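You operate a simulated robot arm through the tools that you are given. There is no shell and no other tool.

You are at the controls of a simulated robot arm. One attempt, no reset.

## Task
Brush the small plate, stand the berry piece on it and cover it.
Fine: the berry piece from the work patch, in the middle; the brush goes back; the cover sits down on the plate's middle; damage nothing. Set down upright: wooden crumb brush, berry cake piece. What is to be rubbed or washed off counts as gone when no trace of it is left.

Only the result counts: the job must be done as asked and must still hold three seconds after the hand-in. Knocking over, shifting, dropping, spilling or breaking anything else fails it. A push-on lid holds only when it is set on centred and level and pressed home; a screw cap is set on level and turned clockwise until tight.

## Robot
A 6-joint arm with a two-finger gripper, fixed in place. Base frame: the origin is on the floor under the middle of its stand, x ahead of it, y to its left, z up; the work surface is at about z = 0.72. Lengths are in m, angles in rad, forces in N, time in s.
With the tool pointing down near the work surface it reaches from about 0.48 to 0.82 m from the base axis. Its first joint turns from -2.897 to 2.897 rad. Payload 1.66 kg.
The TCP is the grasp point between the finger pads, 0.016 m short of the fingertips. In the tool frame z runs along the fingers and y along their closing line. The gripper opens to 0.111 m; its body begins 0.104 m behind the TCP.
Orientation is told as [roll, pitch, yaw] about the base's x, y, z axes, in that order, counted from this pose: with the fingers straight down and closing along the base's y, the tool's x points along the base's -x, its y along +y and its z along -z.

## Interface
- The arm moves only by the tool step_arm. Its argument "motion" is a list of rows, each a list of 7 numbers: the closure in counts, from 0 (fully open) to 255 (shut), then the shift along the tool's x, y, z in units of 40 mm (1.0 is 40 mm), then the turn, a rotation vector about the tool's x, y, z in units of 6 degrees (1.0 is 6 degrees). In form: [[grip, dx, dy, dz, rx, ry, rz], ...]. A call has 1 to 20 rows; each row shifts and turns the commanded pose from where the row before left it, along the tool's axes as they then stand. A call with a number of a shift or a turn outside -1 to 1 is refused whole. Rows are played at 5 a second. More than 0.05 m and 0.15 rad between two rows, or a gripper value outside its range, and nothing of the call is played. A pose out of reach is approached as far as the arm can. The call stops where the force on the tool passes 40 N (or 10 N more than at its start, if that is more) or the arm is blocked; 0.2 s more then pass. Each finger travels about 0.1698 m/s and halts on what it meets, pressing with about 32 N; the grip force reading is that of the motor and also rises with nothing between the fingers. The clock runs only during rows and for 0.2 s after the last one: add rows that do not move to give the fingers time. The reply holds the time, the measured pose of the TCP, the force on the tool along the base axes, the opening and the grip force, in the units named above and with some noise, with the torque about the TCP (base axes, N m) and any sound that the robot's microphone picked up.
- Cameras (640 x 400 px; columns grow to the right, rows downward): "scene" is fixed at [0.0499, -0.5039, 1.3282]; the picture's right is [-0.31, -0.95, 0.00], its down [-0.90, 0.29, -0.34] and it looks along [0.32, -0.10, -0.94] (base axes); focal length 312 px, centre (320, 200). "wrist" rides on the gripper at [0.07, 0.014, -0.143] in the tool frame; the picture's right is [-0.19, 0.98, 0.00], its down [-0.87, -0.17, -0.47] and it looks along [-0.46, -0.09, 0.88] (tool axes); focal length 230 px, centre (320, 200). There is no depth. A picture from a camera that has moved, and an enlarged one, comes with that camera's place and axes in the base frame and with its lens. The place of the scene camera against the robot may be out by one fixed shift of up to 0.025 m in any direction.
- snapshot(camera): a new picture of that camera. No time passes.
- slide_trunk(by): moves the trunk up (or, below 0, down) by that many m; the arm rides with it, the base frame stays. It gives what a move gives, with no picture.
- zoom(camera, box): a new picture of the part [left, top, right, bottom] of that camera's present view, enlarged. No time passes.
- job_done(): hands the job in; it is judged then, once.

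Places have to be worked out from the pictures, the camera data and where the tool is seen. Open the gripper and draw the arm clear of the work before you hand the job in, unless the task says otherwise.

The tools are called after "Emit:" as name(argument=value, ...) on one line, values as JSON. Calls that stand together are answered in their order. step_arm: Moves the arm, as the interface text tells. Its arguments: {"type":"object","properties":{"motion":{"type":"array"}},"required":["motion"]} The other tools are called the same way: slide_trunk (by) moves the trunk up or down; snapshot (camera) takes a picture; zoom (camera, box) takes an enlarged picture of a part of a camera's view; job_done () hands the job in.

At the start:

```text
time_s: 0.0
eef_pos: [0.2558, -0.4027, 0.9868]
orientation: [0.0, 0.001, -0.001]
wrist_force: [0.2, 0.3, -0.3]
moment: [-0.02, 0.01, 0.0]
grip_width: 0.111
finger_force: 0.0
trunk travel left (down, up): [-0.1, 0.49]
```

scene: 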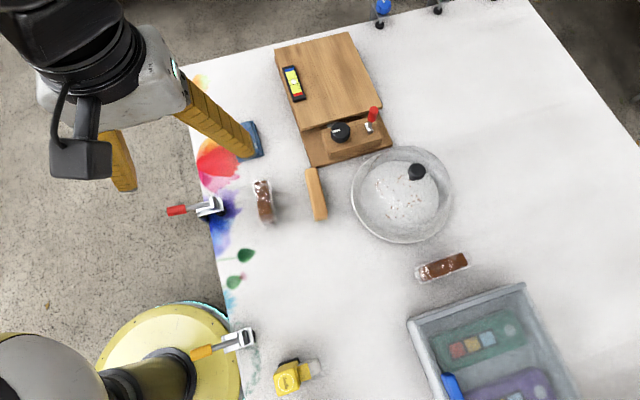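
wrist: 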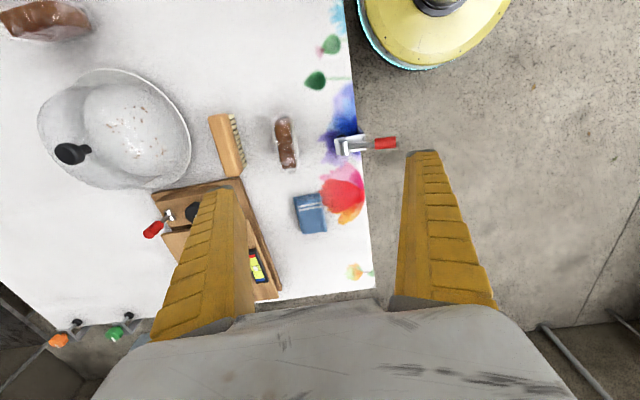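

The overview shows a plate with a glass/clear cover (black knob), a brush, two cake pieces and a board. I zoom in on each of these to identify them before moving.

Emit:
zoom(camera="scene", box=[330, 130, 490, 250])

Emit:
zoom(camera="scene", box=[230, 150, 350, 240])

Emit:
zoom(camera="scene", box=[390, 230, 590, 400])

Emit:
zoom(camera="scene", box=[230, 20, 410, 180])

Emit:
zoom(camera="wrist", box=[0, 0, 220, 200])

Emit:
zoom(camera="wrist", box=[180, 80, 400, 260])

```text
3.33 times, centred on (410, 190) of scene
camera zoom: at [0.0499, -0.5039, 1.3282], right [-0.31, -0.95, 0.0], down [-0.9, 0.29, -0.34], along [0.32, -0.1, -0.94], focal length 1039 px, centre (20, 233)
```

zoom: 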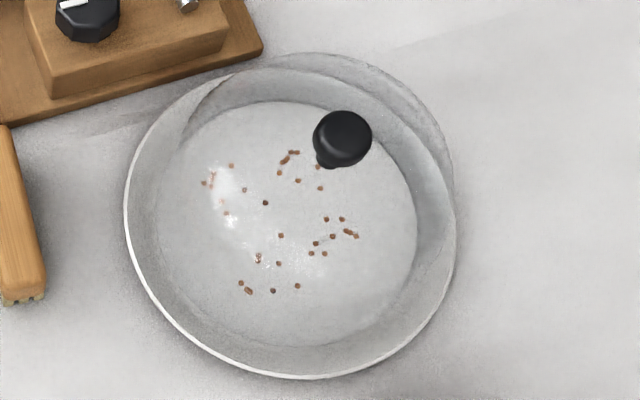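

```text
4.44 times, centred on (290, 195) of scene
camera zoom: at [0.0499, -0.5039, 1.3282], right [-0.31, -0.95, 0.0], down [-0.9, 0.29, -0.34], along [0.32, -0.1, -0.94], focal length 1386 px, centre (453, 222)
```

zoom: 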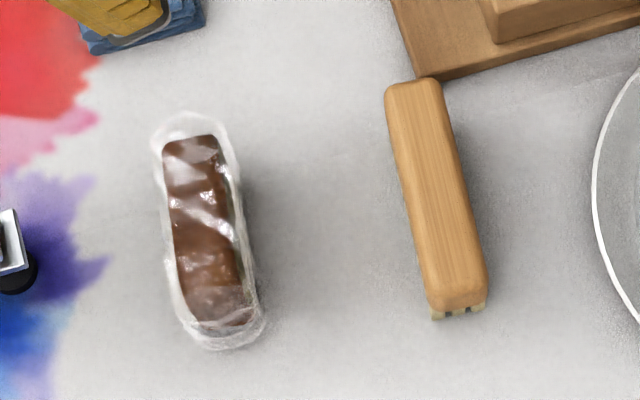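

```text
2.35 times, centred on (490, 315) of scene
camera zoom: at [0.0499, -0.5039, 1.3282], right [-0.31, -0.95, 0.0], down [-0.9, 0.29, -0.34], along [0.32, -0.1, -0.94], focal length 734 px, centre (-80, -71)
```

zoom: 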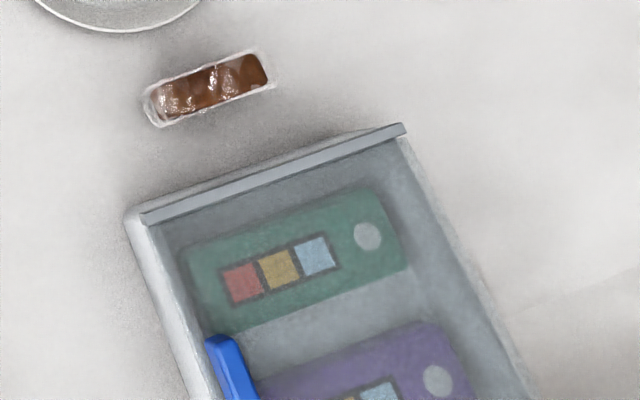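

```text
2.50 times, centred on (320, 100) of scene
camera zoom: at [0.0499, -0.5039, 1.3282], right [-0.31, -0.95, 0.0], down [-0.9, 0.29, -0.34], along [0.32, -0.1, -0.94], focal length 780 px, centre (320, 450)
```

zoom: 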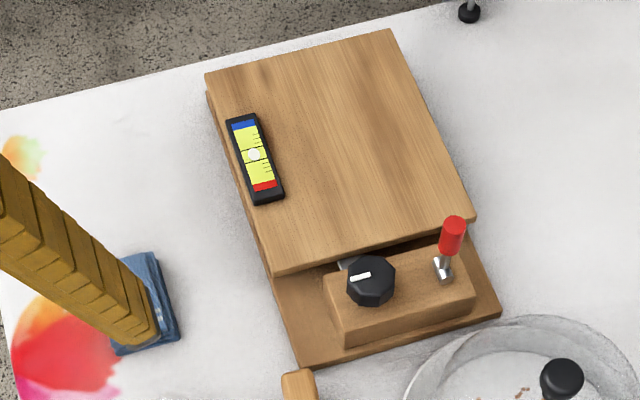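

```text
2.00 times, centred on (110, 100) of wrist
camera zoom: at [0.1849, -0.3895, 1.1306], right [0.19, 0.98, 0.0], down [0.87, -0.17, 0.47], along [0.46, -0.09, -0.88], focal length 460 px, centre (740, 400)
```

zoom: 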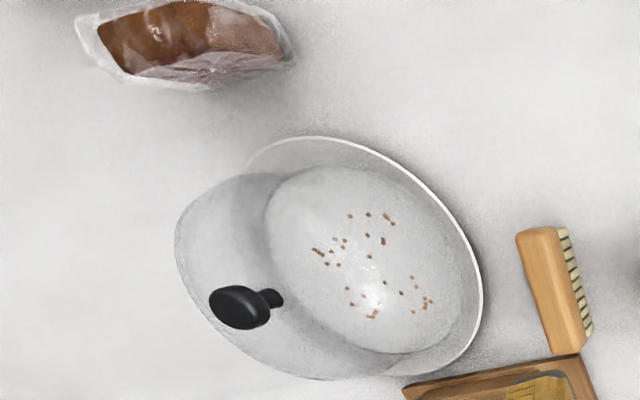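

```text
2.22 times, centred on (290, 170) of wrist
camera zoom: at [0.1849, -0.3895, 1.1306], right [0.19, 0.98, 0.0], down [0.87, -0.17, 0.47], along [0.46, -0.09, -0.88], focal length 511 px, centre (387, 267)
```

zoom: 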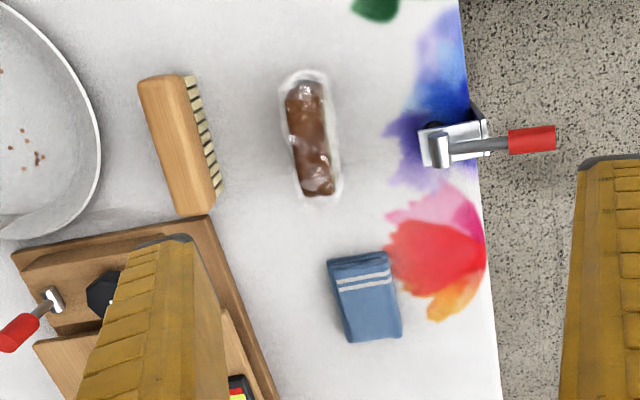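

The plate at about (0.21, -0.74) has crumbs on it and a clear dome with a black knob over it. The brush is near (0.27, -0.57), one piece near (0.29, -0.46) and the other near (0.05, -0.75). I move the wrist camera high over the plate area to get a better look.

Emit:
step_arm(motion=[[0, 0.58, -0.93, 0, 0, 0, 0], [0, 0.58, -0.93, 0, 0, 0, 0], [0, 0.58, -0.93, 0, 0, 0, 0], [0, 0.58, -0.93, 0, 0, 0, 0], [0, 0.58, -0.93, 0, 0, 0, 0], [0, 0.58, -0.93, 0, 0, 0, 0], [0, 0.58, -0.93, 0, 0, 0, 0], [0, 0.58, -0.93, 0, 0, 0, 0], [0, 0, 0, 0, 0, 0, 0]])

Emit:
snapshot(camera="wrist")

Emit:
snapshot(camera="scene")

```text
time_s: 2.0
eef_pos: [0.0691, -0.7008, 0.988]
orientation: [0.0, 0.001, -0.001]
wrist_force: [0.1, -0.4, 0.4]
moment: [0.04, -0.05, 0.04]
grip_width: 0.1109
finger_force: 0.1
trunk travel left (down, up): [-0.1, 0.49]
```

```text
taken
camera wrist: at [-0.0011, -0.688, 1.1317], right [0.19, 0.98, 0.0], down [0.87, -0.17, 0.47], along [0.46, -0.09, -0.88], focal length 230 px, centre (320, 200)
```

wrist: 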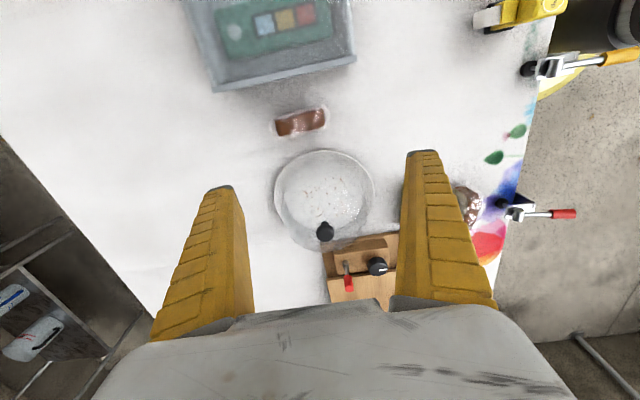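

```text
taken
```

scene: 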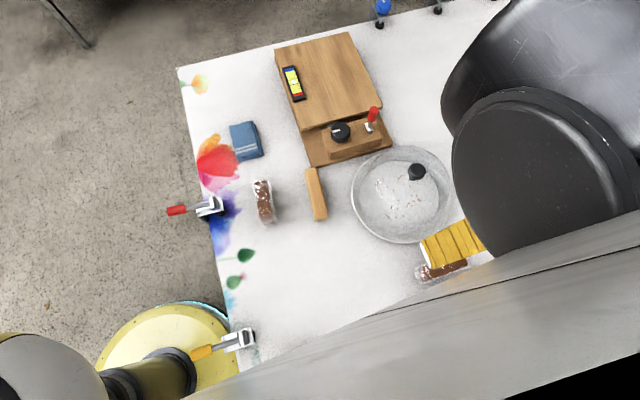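

The wrist view matches: plate centre is near (0.21, -0.735) and the second piece near (0.058, -0.73). I zoom in on both pieces and the dome.

Emit:
zoom(camera="wrist", box=[255, 90, 355, 150])

Emit:
zoom(camera="wrist", box=[255, 140, 405, 250])

Emit:
zoom(camera="wrist", box=[440, 150, 540, 250])

Emit:
zoom(camera="scene", box=[235, 160, 295, 240])

```text
6.40 times, centred on (305, 120) of wrist
camera zoom: at [-0.0011, -0.688, 1.1317], right [0.19, 0.98, 0.0], down [0.87, -0.17, 0.47], along [0.46, -0.09, -0.88], focal length 1472 px, centre (416, 712)
```

zoom: 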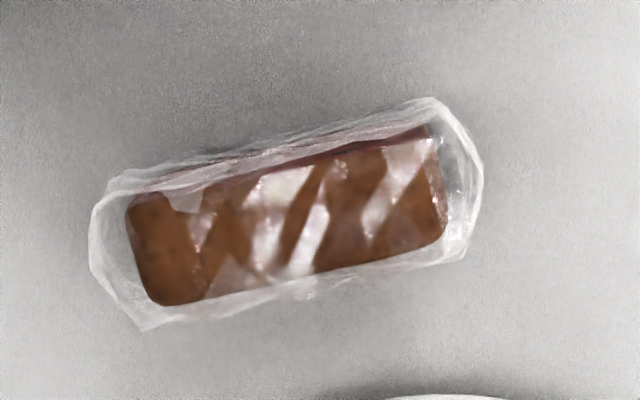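

```text
3.64 times, centred on (330, 195) of wrist
camera zoom: at [-0.0011, -0.688, 1.1317], right [0.19, 0.98, 0.0], down [0.87, -0.17, 0.47], along [0.46, -0.09, -0.88], focal length 837 px, centre (284, 218)
```

zoom: 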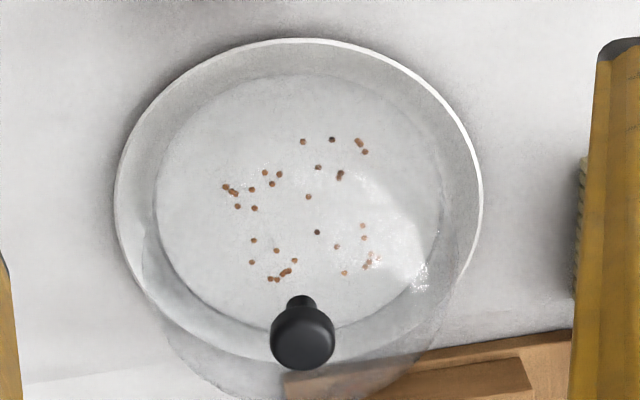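

```text
4.00 times, centred on (490, 200) of wrist
camera zoom: at [-0.0011, -0.688, 1.1317], right [0.19, 0.98, 0.0], down [0.87, -0.17, 0.47], along [0.46, -0.09, -0.88], focal length 920 px, centre (-360, 200)
```

zoom: 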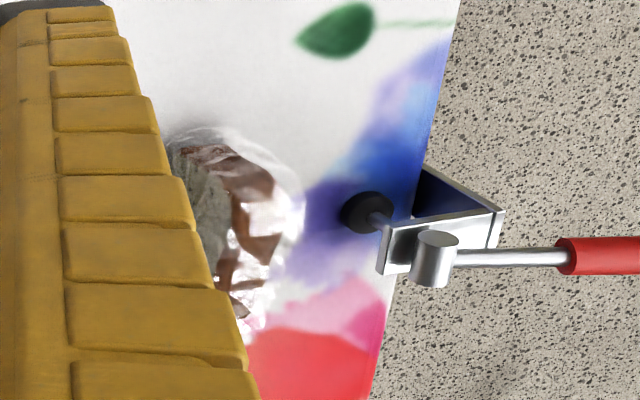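

```text
5.00 times, centred on (265, 200) of scene
camera zoom: at [0.0499, -0.5039, 1.3282], right [-0.31, -0.95, 0.0], down [-0.9, 0.29, -0.34], along [0.32, -0.1, -0.94], focal length 1559 px, centre (595, 200)
```

zoom: 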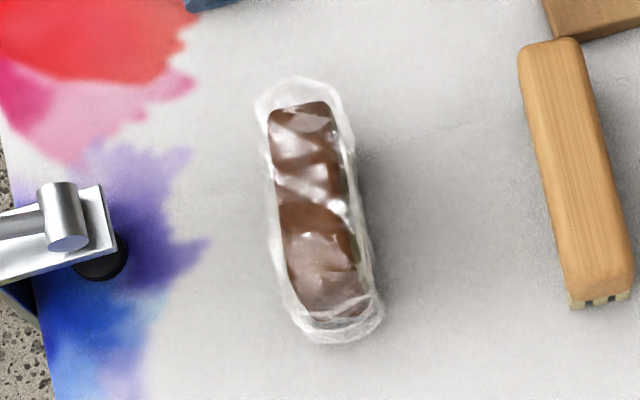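

The second piece shows a pink band on its side. I move over the first piece to compare its side colour from close up.

Emit:
step_arm(motion=[[0, -0.42, 0.78, 0.27, 0, 0, 0], [0, -0.42, 0.78, 0.27, 0, 0, 0], [0, -0.42, 0.78, 0.27, 0, 0, 0], [0, -0.42, 0.78, 0.27, 0, 0, 0], [0, -0.42, 0.78, 0.27, 0, 0, 0], [0, -0.42, 0.78, 0.27, 0, 0, 0], [0, -0.42, 0.78, 0.27, 0, 0, 0], [0, -0.42, 0.78, 0.27, 0, 0, 0], [0, 0, 0, 0, 0, 0, 0]])

Emit:
snapshot(camera="wrist")

Emit:
zoom(camera="wrist", box=[250, 130, 390, 270])

```text
time_s: 4.0
eef_pos: [0.2044, -0.4503, 0.9005]
orientation: [-0.001, 0.0, -0.003]
wrist_force: [0.2, -0.1, 0.0]
moment: [0.0, 0.03, 0.02]
grip_width: 0.1105
finger_force: 0.1
trunk travel left (down, up): [-0.1, 0.49]
```

```text
taken
camera wrist: at [0.1348, -0.4373, 1.0451], right [0.19, 0.98, 0.0], down [0.87, -0.17, 0.47], along [0.46, -0.09, -0.88], focal length 230 px, centre (320, 200)
```

wrist: 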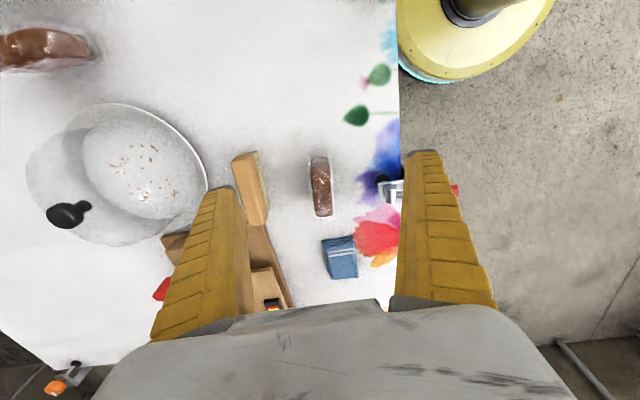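

```text
2.86 times, centred on (320, 200) of wrist
camera zoom: at [0.1348, -0.4373, 1.0451], right [0.19, 0.98, 0.0], down [0.87, -0.17, 0.47], along [0.46, -0.09, -0.88], focal length 657 px, centre (320, 200)
```

zoom: 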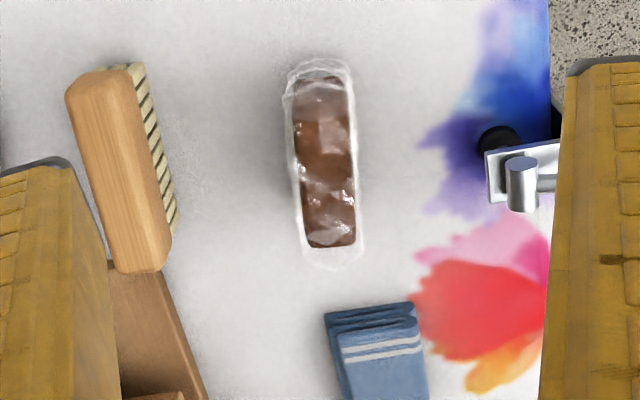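

I zoom in tighter on the first piece's sides from this viewpoint.

Emit:
zoom(camera="wrist", box=[295, 150, 345, 225])

Emit:
zoom(camera="wrist", box=[0, 15, 110, 85])

Emit:
zoom(camera="scene", box=[245, 170, 285, 230])

Emit:
zoom(camera="scene", box=[405, 245, 475, 290])

```text
5.33 times, centred on (320, 188) of wrist
camera zoom: at [0.1348, -0.4373, 1.0451], right [0.19, 0.98, 0.0], down [0.87, -0.17, 0.47], along [0.46, -0.09, -0.88], focal length 1227 px, centre (320, 267)
```

zoom: 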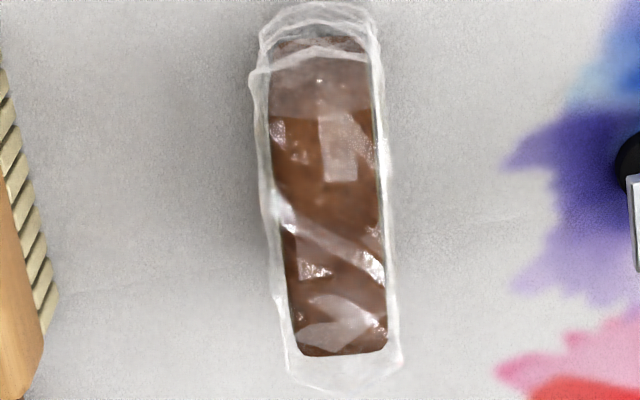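

```text
5.71 times, centred on (55, 50) of wrist
camera zoom: at [0.1348, -0.4373, 1.0451], right [0.19, 0.98, 0.0], down [0.87, -0.17, 0.47], along [0.46, -0.09, -0.88], focal length 1315 px, centre (1834, 1057)
```

zoom: 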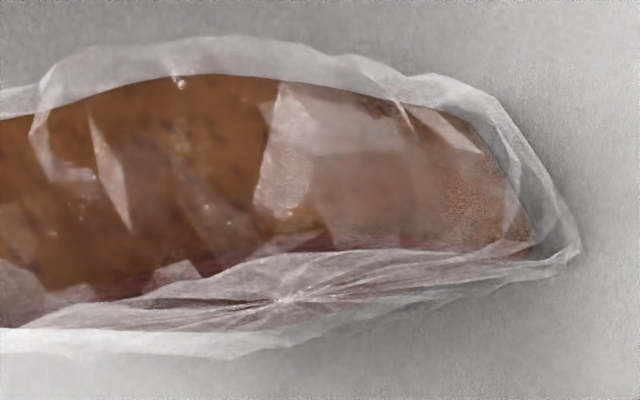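

```text
6.67 times, centred on (265, 200) of scene
camera zoom: at [0.0499, -0.5039, 1.3282], right [-0.31, -0.95, 0.0], down [-0.9, 0.29, -0.34], along [0.32, -0.1, -0.94], focal length 2079 px, centre (687, 200)
```

zoom: 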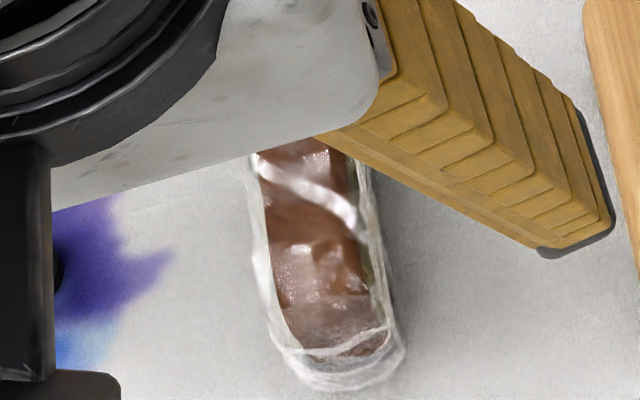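

```text
8.89 times, centred on (440, 268) of scene
camera zoom: at [0.0499, -0.5039, 1.3282], right [-0.31, -0.95, 0.0], down [-0.9, 0.29, -0.34], along [0.32, -0.1, -0.94], focal length 2772 px, centre (-747, -400)
```

zoom: 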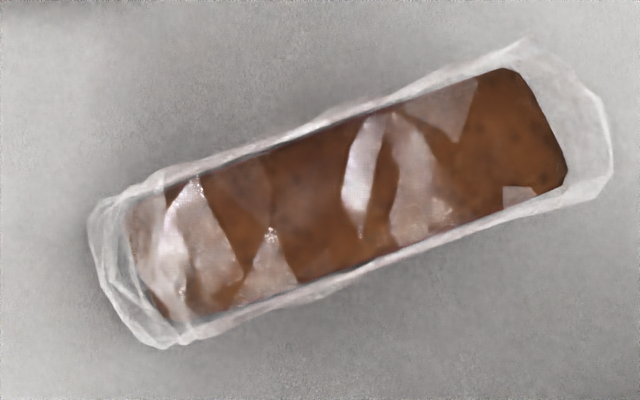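

Piece 1's sides look greenish, piece 2's pinkish. I draw back and tilt the camera for a low side view to confirm this, and to see the dome and plate profile.

Emit:
step_arm(motion=[[0, 0.92, -0.54, -0.08, 0, 0, 0], [0, 0.92, -0.54, -0.08, 0, 0, 0], [0, 0.92, -0.54, -0.08, 0, 0, 0], [0, 0.92, -0.54, -0.08, 0, 0, 0], [0, 0.92, -0.54, -0.08, 0, 0, 0], [0, 0.92, -0.54, -0.08, 0, 0, 0], [0, 0, 0, 0, 0, -1, 0], [0, 0, 0, 0, 0, -1, 0], [0, 0, 0, 0, 0, -1, 0], [0, 0, 0, 0, 0, -1, 0], [0, 0, 0, 0, 0, -1, 0], [0, 0, 0, 0, 0, 0, 0]])

Emit:
snapshot(camera="wrist")

```text
time_s: 6.6
eef_pos: [-0.0176, -0.5794, 0.9197]
orientation: [-0.001, -0.526, -0.001]
wrist_force: [-0.6, -0.3, -0.1]
moment: [0.02, -0.05, -0.01]
grip_width: 0.111
finger_force: 0.1
trunk travel left (down, up): [-0.1, 0.49]
```

```text
taken
camera wrist: at [-0.1495, -0.5668, 1.0086], right [0.17, 0.98, 0.1], down [0.51, -0.17, 0.84], along [0.84, -0.09, -0.53], focal length 230 px, centre (320, 200)
```

wrist: 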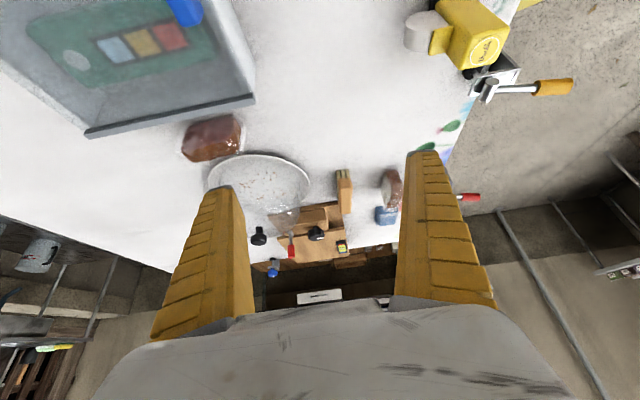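

The side view is upside-down but usable. I zoom in on both pieces, the dome and the brush.

Emit:
zoom(camera="wrist", box=[370, 155, 410, 215])

Emit:
zoom(camera="wrist", box=[175, 105, 250, 170])

Emit:
zoom(camera="wrist", box=[195, 140, 325, 250])

Emit:
zoom(camera="wrist", box=[250, 160, 420, 280])

```text
6.67 times, centred on (390, 185) of wrist
camera zoom: at [-0.1495, -0.5668, 1.0086], right [0.17, 0.98, 0.1], down [0.51, -0.17, 0.84], along [0.84, -0.09, -0.53], focal length 1534 px, centre (-147, 300)
```

zoom: 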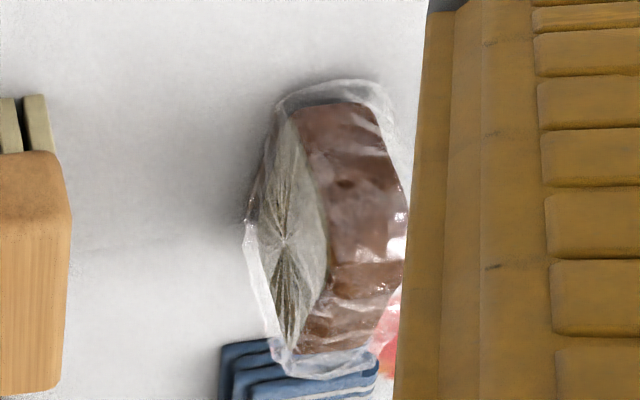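

```text
6.15 times, centred on (212, 138) of wrist
camera zoom: at [-0.1495, -0.5668, 1.0086], right [0.17, 0.98, 0.1], down [0.51, -0.17, 0.84], along [0.84, -0.09, -0.53], focal length 1416 px, centre (982, 585)
```

zoom: 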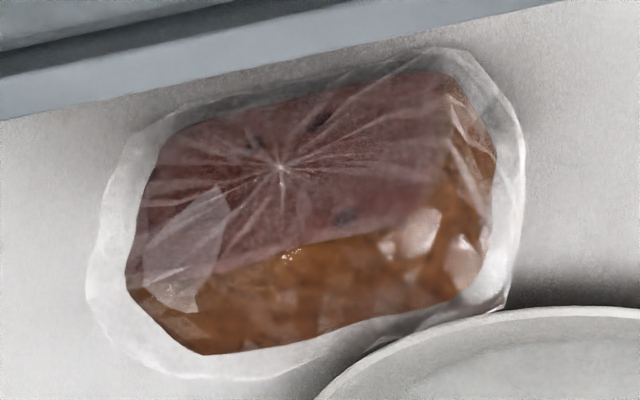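

```text
3.64 times, centred on (260, 195) of wrist
camera zoom: at [-0.1495, -0.5668, 1.0086], right [0.17, 0.98, 0.1], down [0.51, -0.17, 0.84], along [0.84, -0.09, -0.53], focal length 837 px, centre (538, 218)
```

zoom: 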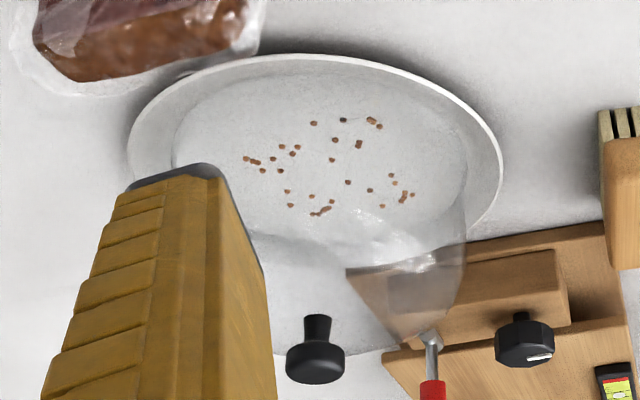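

```text
3.33 times, centred on (335, 220) of wrist
camera zoom: at [-0.1495, -0.5668, 1.0086], right [0.17, 0.98, 0.1], down [0.51, -0.17, 0.84], along [0.84, -0.09, -0.53], focal length 767 px, centre (270, 133)
```

zoom: 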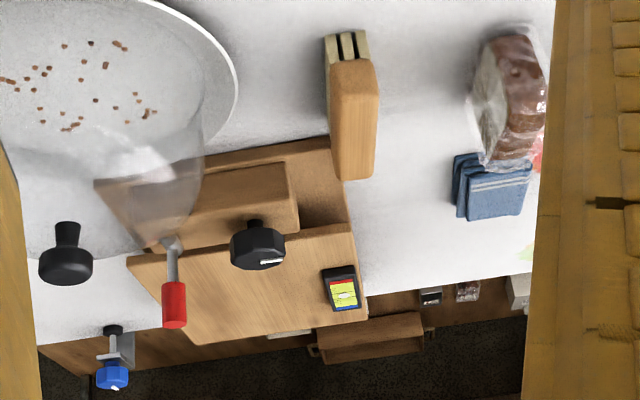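

Confirmed: piece 1 has pale filling, and piece 2 at about (0.058, -0.73) has purple filling with berries, so it is the berry piece. The dome stands inside the plate rim; from three views its knob head is near (0.207, -0.721, 0.842) and the plate centre near (0.205, -0.720). I level the tool and go above the knob.

Emit:
step_arm(motion=[[0, 0, 0, 0, 0, 1, 0], [0, 0, 0, 0, 0, 1, 0], [0, 0, 0, 0, 0, 1, 0], [0, 0, 0, 0, 0, 1, 0], [0, 0, 0, 0, 0, 1, 0], [0, -0.8, -0.506, -0.04, 0, 0, 0], [0, -0.8, -0.506, -0.04, 0, 0, 0], [0, -0.8, -0.506, -0.04, 0, 0, 0], [0, -0.8, -0.506, -0.04, 0, 0, 0], [0, -0.8, -0.506, -0.04, 0, 0, 0], [0, -0.8, -0.506, -0.04, 0, 0, 0], [0, -0.8, -0.506, -0.04, 0, 0, 0], [0, 0, 0, 0, 0, 0, 0]])

Emit:
snapshot(camera="wrist")

Emit:
snapshot(camera="scene")

```text
time_s: 9.4
eef_pos: [0.2071, -0.7237, 0.9306]
orientation: [0.001, 0.001, -0.001]
wrist_force: [0.7, 0.0, -0.6]
moment: [0.0, -0.01, -0.03]
grip_width: 0.111
finger_force: 0.1
trunk travel left (down, up): [-0.1, 0.49]
```

```text
taken
camera wrist: at [0.1369, -0.71, 1.0731], right [0.19, 0.98, 0.0], down [0.87, -0.17, 0.47], along [0.46, -0.09, -0.88], focal length 230 px, centre (320, 200)
```

wrist: 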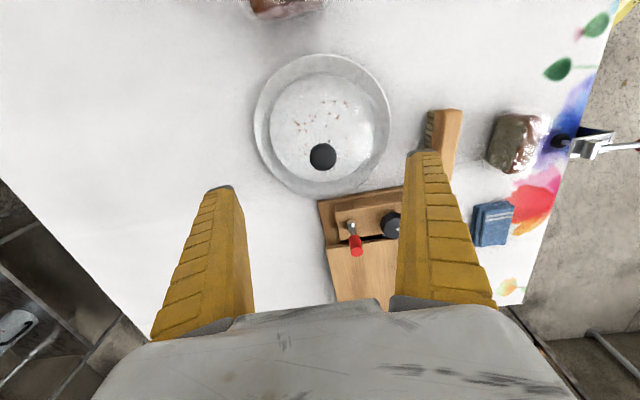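

```text
taken
```

scene: 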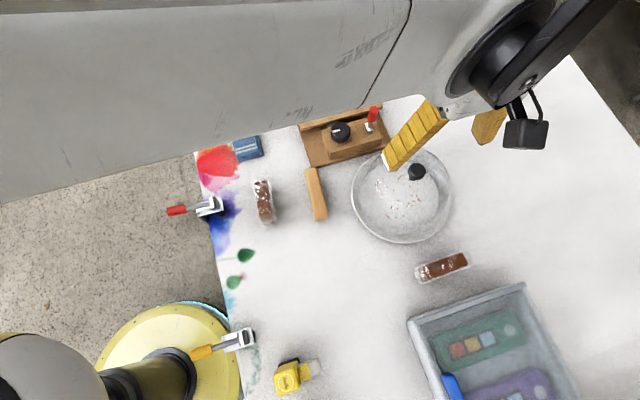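

I'm nearly above the knob. I zoom in on this top view to measure the knob, plate, brush and berry piece.

Emit:
zoom(camera="wrist", box=[240, 40, 400, 210])

Emit:
zoom(camera="wrist", box=[400, 90, 560, 190])

Emit:
zoom(camera="wrist", box=[230, 0, 350, 40])

```text
2.35 times, centred on (320, 125) of wrist
camera zoom: at [0.1369, -0.71, 1.0731], right [0.19, 0.98, 0.0], down [0.87, -0.17, 0.47], along [0.46, -0.09, -0.88], focal length 541 px, centre (320, 376)
```

zoom: 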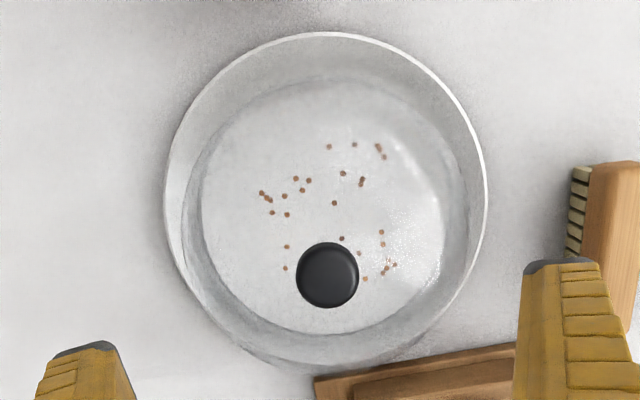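

```text
4.00 times, centred on (480, 140) of wrist
camera zoom: at [0.1369, -0.71, 1.0731], right [0.19, 0.98, 0.0], down [0.87, -0.17, 0.47], along [0.46, -0.09, -0.88], focal length 920 px, centre (-320, 440)
```

zoom: 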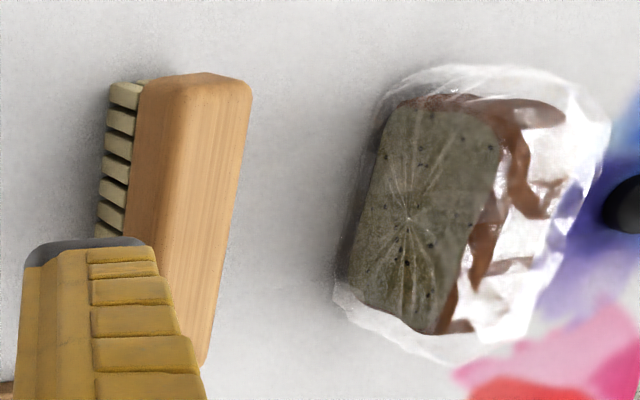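

```text
5.33 times, centred on (290, 20) of wrist
camera zoom: at [0.1369, -0.71, 1.0731], right [0.19, 0.98, 0.0], down [0.87, -0.17, 0.47], along [0.46, -0.09, -0.88], focal length 1227 px, centre (480, 1160)
```

zoom: 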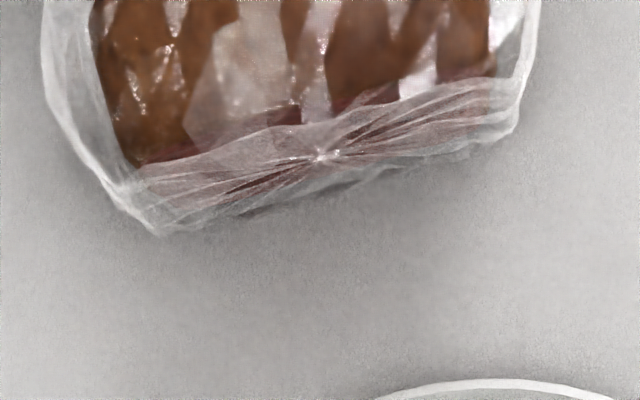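

The knob centre reads (0.208, -0.720) with a 27 mm wide head. I shift 3.5 mm in y and descend so the pads straddle the head, with the tips still above the dome top.

Emit:
step_arm(motion=[[0, -0.02, 0.09, 0.74, 0, 0, 0], [0, 0, 0, 0.74, 0, 0, 0], [0, 0, 0, 0.7, 0, 0, 0], [0, 0, 0, 0, 0, 0, 0]])

Emit:
snapshot(camera="wrist")

Emit:
zoom(camera="scene", box=[370, 100, 530, 220])

```text
time_s: 10.4
eef_pos: [0.207, -0.7175, 0.8435]
orientation: [0.0, 0.0, 0.0]
wrist_force: [0.5, 0.7, -0.2]
moment: [0.03, 0.01, -0.03]
grip_width: 0.1109
finger_force: 0.3
trunk travel left (down, up): [-0.1, 0.49]
```

```text
taken
camera wrist: at [0.1374, -0.7042, 0.9865], right [0.19, 0.98, 0.0], down [0.87, -0.17, 0.47], along [0.46, -0.09, -0.88], focal length 230 px, centre (320, 200)
```

wrist: 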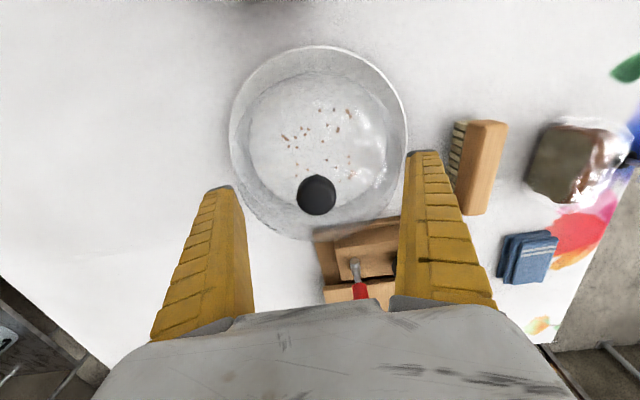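

```text
3.33 times, centred on (450, 160) of scene
camera zoom: at [0.0499, -0.5039, 1.3282], right [-0.31, -0.95, 0.0], down [-0.9, 0.29, -0.34], along [0.32, -0.1, -0.94], focal length 1039 px, centre (-113, 333)
```

zoom: 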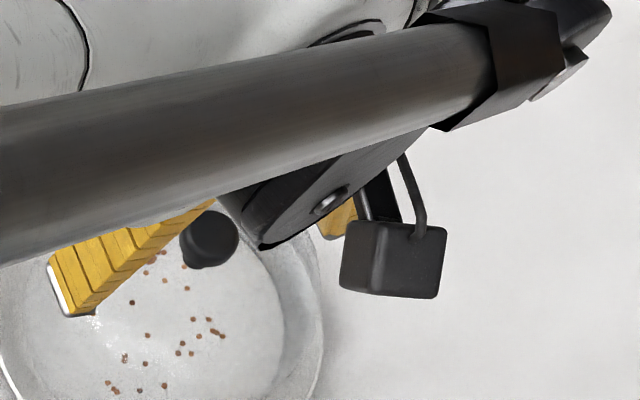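

The knob sits at the TCP in the image, about 2 mm to -y. I trim that and close on the knob.

Emit:
step_arm(motion=[[0, 0, -0.05, 0.03, 0, 0, 0], [100, 0, 0, 0, 0, 0, 0], [180, 0, 0, 0, 0, 0, 0], [255, 0, 0, 0, 0, 0, 0], [255, 0, 0, 0, 0, 0, 0], [255, 0, 0, 0, 0, 0, 0]])

```text
time_s: 11.8
eef_pos: [0.2071, -0.7195, 0.8431]
orientation: [-0.001, 0.0, 0.001]
wrist_force: [0.7, 0.1, -0.1]
moment: [0.0, 0.06, -0.01]
grip_width: 0.0242
finger_force: 32.1
trunk travel left (down, up): [-0.1, 0.49]
```

I have the knob at 24 mm with no side force. I lift gently and check the load.

Emit:
step_arm(motion=[[255, 0, 0, -0.1, 0, 0, 0], [255, 0, 0, -0.2, 0, 0, 0], [255, 0, 0, -0.3, 0, 0, 0], [255, 0, 0, -0.3, 0, 0, 0], [255, 0, 0, 0, 0, 0, 0]])

Emit:
snapshot(camera="wrist")

Emit:
snapshot(camera="scene")

```text
time_s: 13.0
eef_pos: [0.2075, -0.7207, 0.8792]
orientation: [-0.001, -0.001, 0.001]
wrist_force: [0.4, 0.3, -0.7]
moment: [-0.03, 0.0, -0.03]
grip_width: 0.0158
finger_force: 32.2
trunk travel left (down, up): [-0.1, 0.49]
```

```text
taken
camera wrist: at [0.1372, -0.7074, 1.0219], right [0.19, 0.98, 0.0], down [0.87, -0.17, 0.47], along [0.46, -0.09, -0.88], focal length 230 px, centre (320, 200)
```

wrist: 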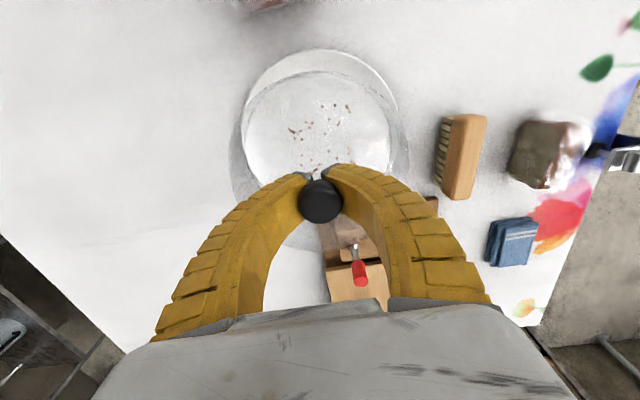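

```text
taken
```

scene: 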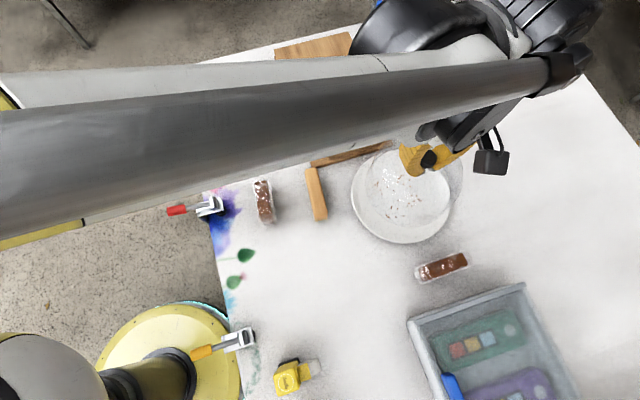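

The grip narrowed to 15.8 mm during the lift. I zoom in to see whether the dome came up and how the knob is held.

Emit:
zoom(camera="wrist", box=[220, 30, 420, 260])

Emit:
zoom(camera="scene", box=[340, 120, 500, 250])

```text
1.74 times, centred on (320, 145) of wrist
camera zoom: at [0.1372, -0.7074, 1.0219], right [0.19, 0.98, 0.0], down [0.87, -0.17, 0.47], along [0.46, -0.09, -0.88], focal length 400 px, centre (320, 296)
```

zoom: 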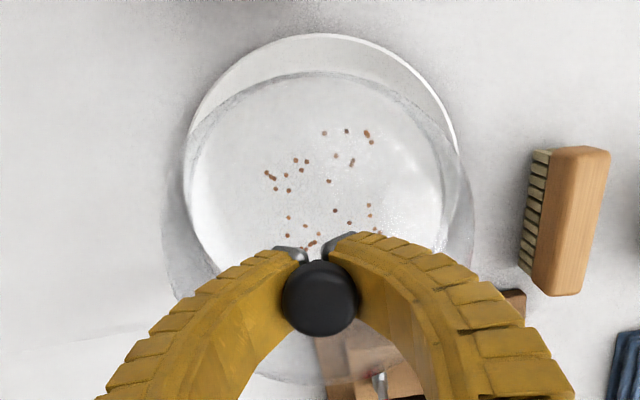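

```text
3.08 times, centred on (420, 185) of scene
camera zoom: at [0.0499, -0.5039, 1.3282], right [-0.31, -0.95, 0.0], down [-0.9, 0.29, -0.34], along [0.32, -0.1, -0.94], focal length 959 px, centre (12, 246)
```

zoom: 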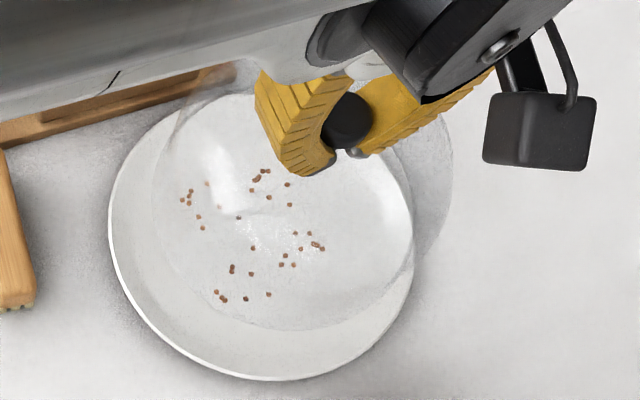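

The dome is lifted: the pads slid under the knob head onto the stem, so it hangs safely from the head. I raise it further and carry it slowly to the free spot near (0.10, -0.54).

Emit:
step_arm(motion=[[255, 0, 0, -0.5, 0, 0, 0], [255, 0, 0, -0.6, 0, 0, 0], [255, 0, 0, -0.6, 0, 0, 0], [255, 0, 0, 0, 0, 0, 0], [255, 0.336, 0.565, 0, 0, 0, 0], [255, 0.336, 0.565, 0, 0, 0, 0], [255, 0.336, 0.565, 0, 0, 0, 0], [255, 0.336, 0.565, 0, 0, 0, 0], [255, 0.336, 0.565, 0, 0, 0, 0], [255, 0.336, 0.565, 0, 0, 0, 0], [255, 0.336, 0.565, 0, 0, 0, 0], [255, 0.336, 0.565, 0, 0, 0, 0], [255, 0, 0, 0, 0, 0, 0], [255, 0, 0, 0, 0, 0, 0]])

Emit:
snapshot(camera="scene")

Emit:
snapshot(camera="wrist")

```text
time_s: 16.0
eef_pos: [0.0986, -0.5409, 0.9452]
orientation: [0.0, 0.0, -0.002]
wrist_force: [0.9, 0.0, -1.4]
moment: [0.01, -0.01, 0.02]
grip_width: 0.0153
finger_force: 31.2
trunk travel left (down, up): [-0.1, 0.49]
```

```text
taken
```

scene: 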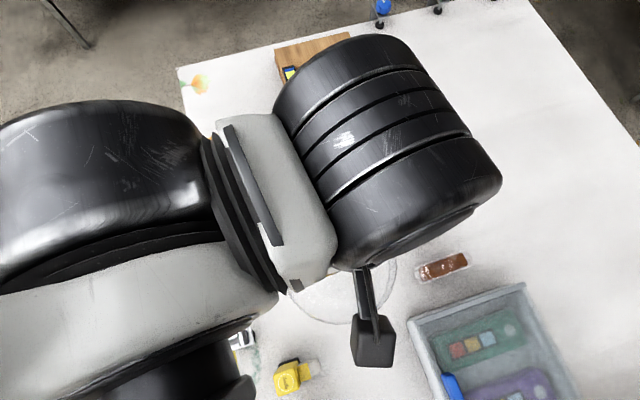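

```text
taken
camera wrist: at [0.03, -0.5278, 1.0895], right [0.19, 0.98, 0.0], down [0.87, -0.17, 0.47], along [0.46, -0.09, -0.88], focal length 230 px, centre (320, 200)
```

wrist: 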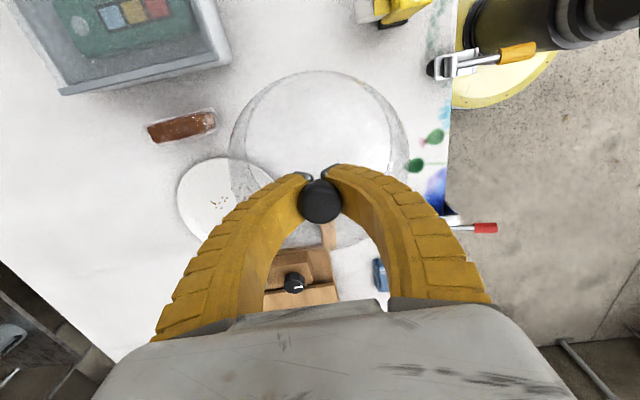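

The brush spans x 0.204–0.305 at y ≈ -0.555, so I shift the dome 3 cm further from it, to about (0.07, -0.54). Then I lower it most of the way.

Emit:
step_arm(motion=[[255, 0.375, 0, 0, 0, 0, 0], [255, 0.375, 0, 0, 0, 0, 0], [255, 0, 0, 0.59, 0, 0, 0], [255, 0, 0, 0.59, 0, 0, 0], [255, 0, 0, 0.59, 0, 0, 0], [255, 0, 0, 0.59, 0, 0, 0], [255, 0, 0, 0, 0, 0, 0]])

Emit:
snapshot(camera="wrist")

```text
time_s: 17.6
eef_pos: [0.0715, -0.5387, 0.8527]
orientation: [-0.001, -0.001, 0.0]
wrist_force: [0.1, 0.5, -0.7]
moment: [0.01, -0.02, 0.0]
grip_width: 0.0153
finger_force: 32.3
trunk travel left (down, up): [-0.1, 0.49]
```

```text
taken
camera wrist: at [0.0014, -0.5255, 0.9957], right [0.19, 0.98, 0.0], down [0.87, -0.17, 0.47], along [0.46, -0.09, -0.88], focal length 230 px, centre (320, 200)
```

wrist: 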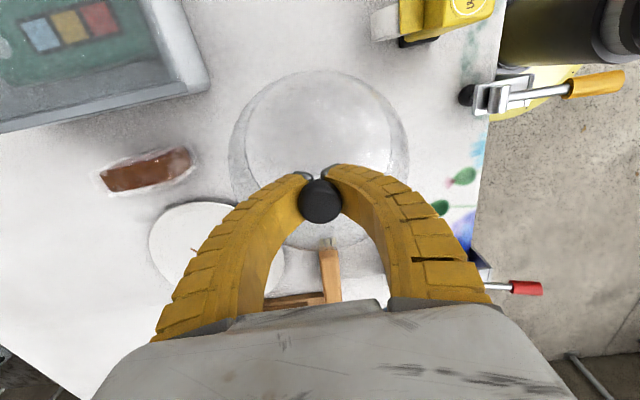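

The area under the dome is clear. I lower in small steps and watch the force for contact.

Emit:
step_arm(motion=[[255, 0, 0, 0.12, 0, 0, 0], [255, 0, 0, 0.12, 0, 0, 0], [255, 0, 0, 0.12, 0, 0, 0], [255, 0, 0, 0, 0, 0, 0]])

```text
time_s: 18.6
eef_pos: [0.0715, -0.539, 0.8387]
orientation: [0.0, -0.001, 0.001]
wrist_force: [0.1, 0.2, -1.5]
moment: [-0.04, 0.02, 0.0]
grip_width: 0.0152
finger_force: 32.3
trunk travel left (down, up): [-0.1, 0.49]
```

There's no contact yet at z 0.839, so I continue in 4 mm steps.

Emit:
step_arm(motion=[[255, 0, 0, 0.1, 0, 0, 0], [255, 0, 0, 0.1, 0, 0, 0], [255, 0, 0, 0, 0, 0, 0]])

Emit:
step_arm(motion=[[255, 0, 0, 0.08, 0, 0, 0], [255, 0, 0, 0, 0, 0, 0]])

```text
time_s: 19.4
eef_pos: [0.0709, -0.5382, 0.8291]
orientation: [0.001, 0.001, 0.001]
wrist_force: [0.8, 0.1, -1.8]
moment: [-0.03, 0.02, 0.03]
grip_width: 0.0152
finger_force: 32.0
trunk travel left (down, up): [-0.1, 0.49]
```

```text
time_s: 20.0
eef_pos: [0.0715, -0.539, 0.8261]
orientation: [0.0, 0.0, 0.002]
wrist_force: [0.2, 0.8, -0.8]
moment: [-0.01, 0.02, -0.03]
grip_width: 0.0149
finger_force: 31.4
trunk travel left (down, up): [-0.1, 0.49]
```

Still free at z 0.826. I continue in 3 mm steps.

Emit:
step_arm(motion=[[255, 0, 0, 0.08, 0, 0, 0], [255, 0, 0, 0, 0, 0, 0]])

Emit:
step_arm(motion=[[255, 0, 0, 0.08, 0, 0, 0], [255, 0, 0, 0, 0, 0, 0]])

```text
time_s: 20.6
eef_pos: [0.0712, -0.5406, 0.8241]
orientation: [0.0, 0.0, 0.0]
wrist_force: [-0.4, 0.1, -1.4]
moment: [0.0, -0.02, 0.02]
grip_width: 0.0148
finger_force: 31.6
trunk travel left (down, up): [-0.1, 0.49]
```

```text
time_s: 21.2
eef_pos: [0.0707, -0.5405, 0.8206]
orientation: [0.001, 0.001, 0.001]
wrist_force: [2.4, -5.4, 11.3]
moment: [0.1, 0.48, 0.19]
grip_width: 0.0153
finger_force: 32.1
trunk travel left (down, up): [-0.1, 0.49]
```

Contact registered at z 0.8206 with about 11 N. I ease up 1 mm to relieve the preload, then open slowly.

Emit:
step_arm(motion=[[255, 0, 0, -0.03, 0, 0, 0], [255, 0, 0, 0, 0, 0, 0]])

Emit:
snapshot(camera="wrist")

```text
time_s: 21.8
eef_pos: [0.0717, -0.54, 0.8218]
orientation: [0.0, -0.001, -0.002]
wrist_force: [-0.4, -0.4, 0.8]
moment: [0.06, 0.14, 0.05]
grip_width: 0.015
finger_force: 31.5
trunk travel left (down, up): [-0.1, 0.49]
```

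```text
taken
camera wrist: at [0.0002, -0.5265, 0.9651], right [0.19, 0.98, 0.0], down [0.87, -0.17, 0.47], along [0.46, -0.09, -0.88], focal length 230 px, centre (320, 200)
```

wrist: 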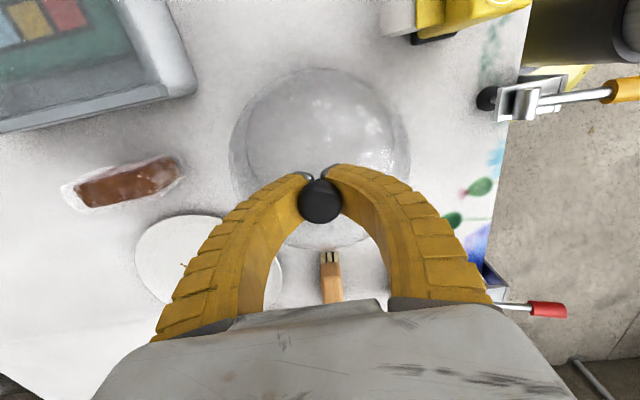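

The force is near zero with the dome on the table. I open the fingers in stages.

Emit:
step_arm(motion=[[215, 0, 0, 0, 0, 0, 0], [190, 0, 0, 0, 0, 0, 0], [150, 0, 0, 0, 0, 0, 0], [80, 0, 0, 0, 0, 0, 0], [0, 0, 0, 0, 0, 0, 0], [0, 0, 0, 0, 0, 0, 0], [0, 0, 0, 0, 0, 0, 0]])

Emit:
snapshot(camera="wrist")

```text
time_s: 23.4
eef_pos: [0.0698, -0.5382, 0.8212]
orientation: [0.001, -0.001, -0.001]
wrist_force: [0.1, -0.5, -0.3]
moment: [0.0, -0.01, -0.01]
grip_width: 0.1111
finger_force: 0.1
trunk travel left (down, up): [-0.1, 0.49]
```

```text
taken
camera wrist: at [0.0003, -0.5266, 0.9652], right [0.19, 0.98, 0.0], down [0.87, -0.17, 0.47], along [0.46, -0.09, -0.88], focal length 230 px, centre (320, 200)
```

wrist: 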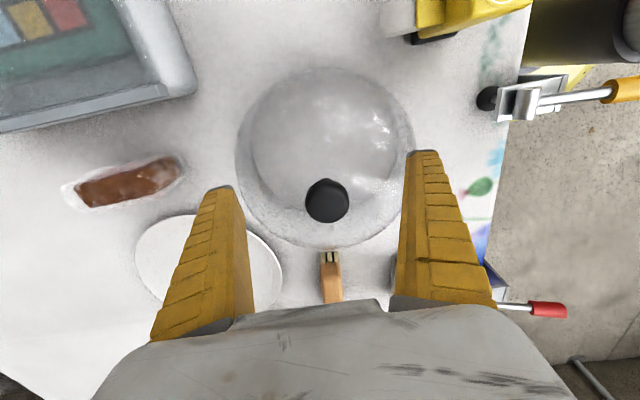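

The dome stands on the table with its knob near (0.069, -0.536). I rise clear and go over the brush to measure it and the plate.

Emit:
step_arm(motion=[[0, 0, 0, -0.6, 0, 0, 0], [0, 0, 0, -0.9, 0, 0, 0], [0, 0, 0, -0.9, 0, 0, 0], [0, -0.92, -0.08, 0, 0, 0, 0], [0, -0.92, -0.08, 0, 0, 0, 0], [0, -0.92, -0.08, 0, 0, 0, 0], [0, -0.92, -0.08, 0, 0, 0, 0], [0, -0.92, -0.08, 0, 0, 0, 0], [0, 0, 0, 0, 0, 0, 0]])

Emit:
snapshot(camera="wrist")

Emit:
snapshot(camera="scene")

```text
time_s: 25.4
eef_pos: [0.2557, -0.5575, 0.9188]
orientation: [0.0, 0.0, -0.003]
wrist_force: [0.3, 0.2, 0.8]
moment: [0.01, 0.0, 0.0]
grip_width: 0.1113
finger_force: 0.1
trunk travel left (down, up): [-0.1, 0.49]
```

```text
taken
camera wrist: at [0.1857, -0.5441, 1.0618], right [0.19, 0.98, 0.0], down [0.87, -0.17, 0.47], along [0.46, -0.09, -0.88], focal length 230 px, centre (320, 200)
```

wrist: 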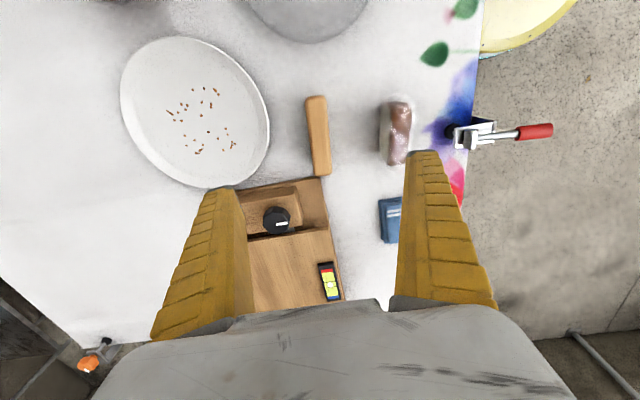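

```text
taken
```

scene: 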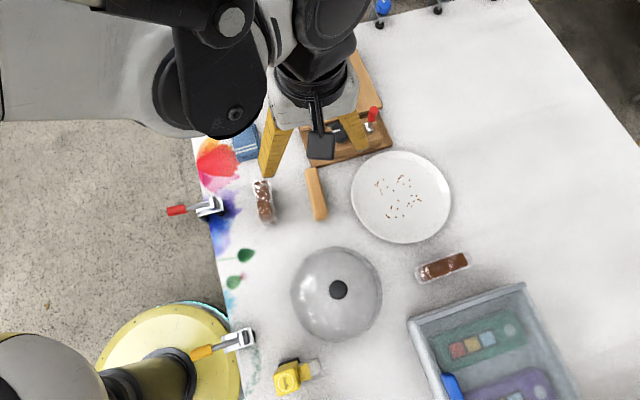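

I zoom in on the brush and plate for measurements.

Emit:
zoom(camera="wrist", box=[270, 85, 370, 185])

Emit:
zoom(camera="wrist", box=[110, 25, 280, 195])

Emit:
zoom(camera="scene", box=[340, 140, 460, 250])

```text
4.00 times, centred on (320, 135) of wrist
camera zoom: at [0.1857, -0.5441, 1.0618], right [0.19, 0.98, 0.0], down [0.87, -0.17, 0.47], along [0.46, -0.09, -0.88], focal length 920 px, centre (320, 460)
```

zoom: 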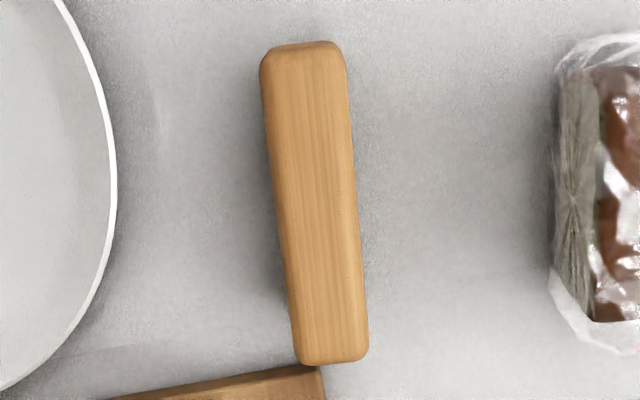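

```text
2.35 times, centred on (195, 110) of wrist
camera zoom: at [0.1857, -0.5441, 1.0618], right [0.19, 0.98, 0.0], down [0.87, -0.17, 0.47], along [0.46, -0.09, -0.88], focal length 541 px, centre (614, 412)
```

zoom: 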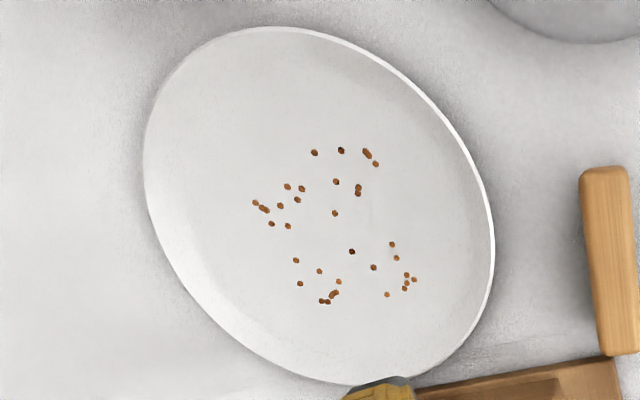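

```text
3.64 times, centred on (400, 195) of scene
camera zoom: at [0.0499, -0.5039, 1.3282], right [-0.31, -0.95, 0.0], down [-0.9, 0.29, -0.34], along [0.32, -0.1, -0.94], focal length 1134 px, centre (29, 218)
```

zoom: 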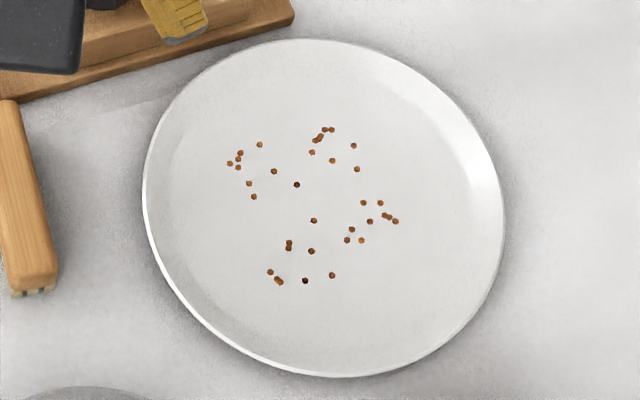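

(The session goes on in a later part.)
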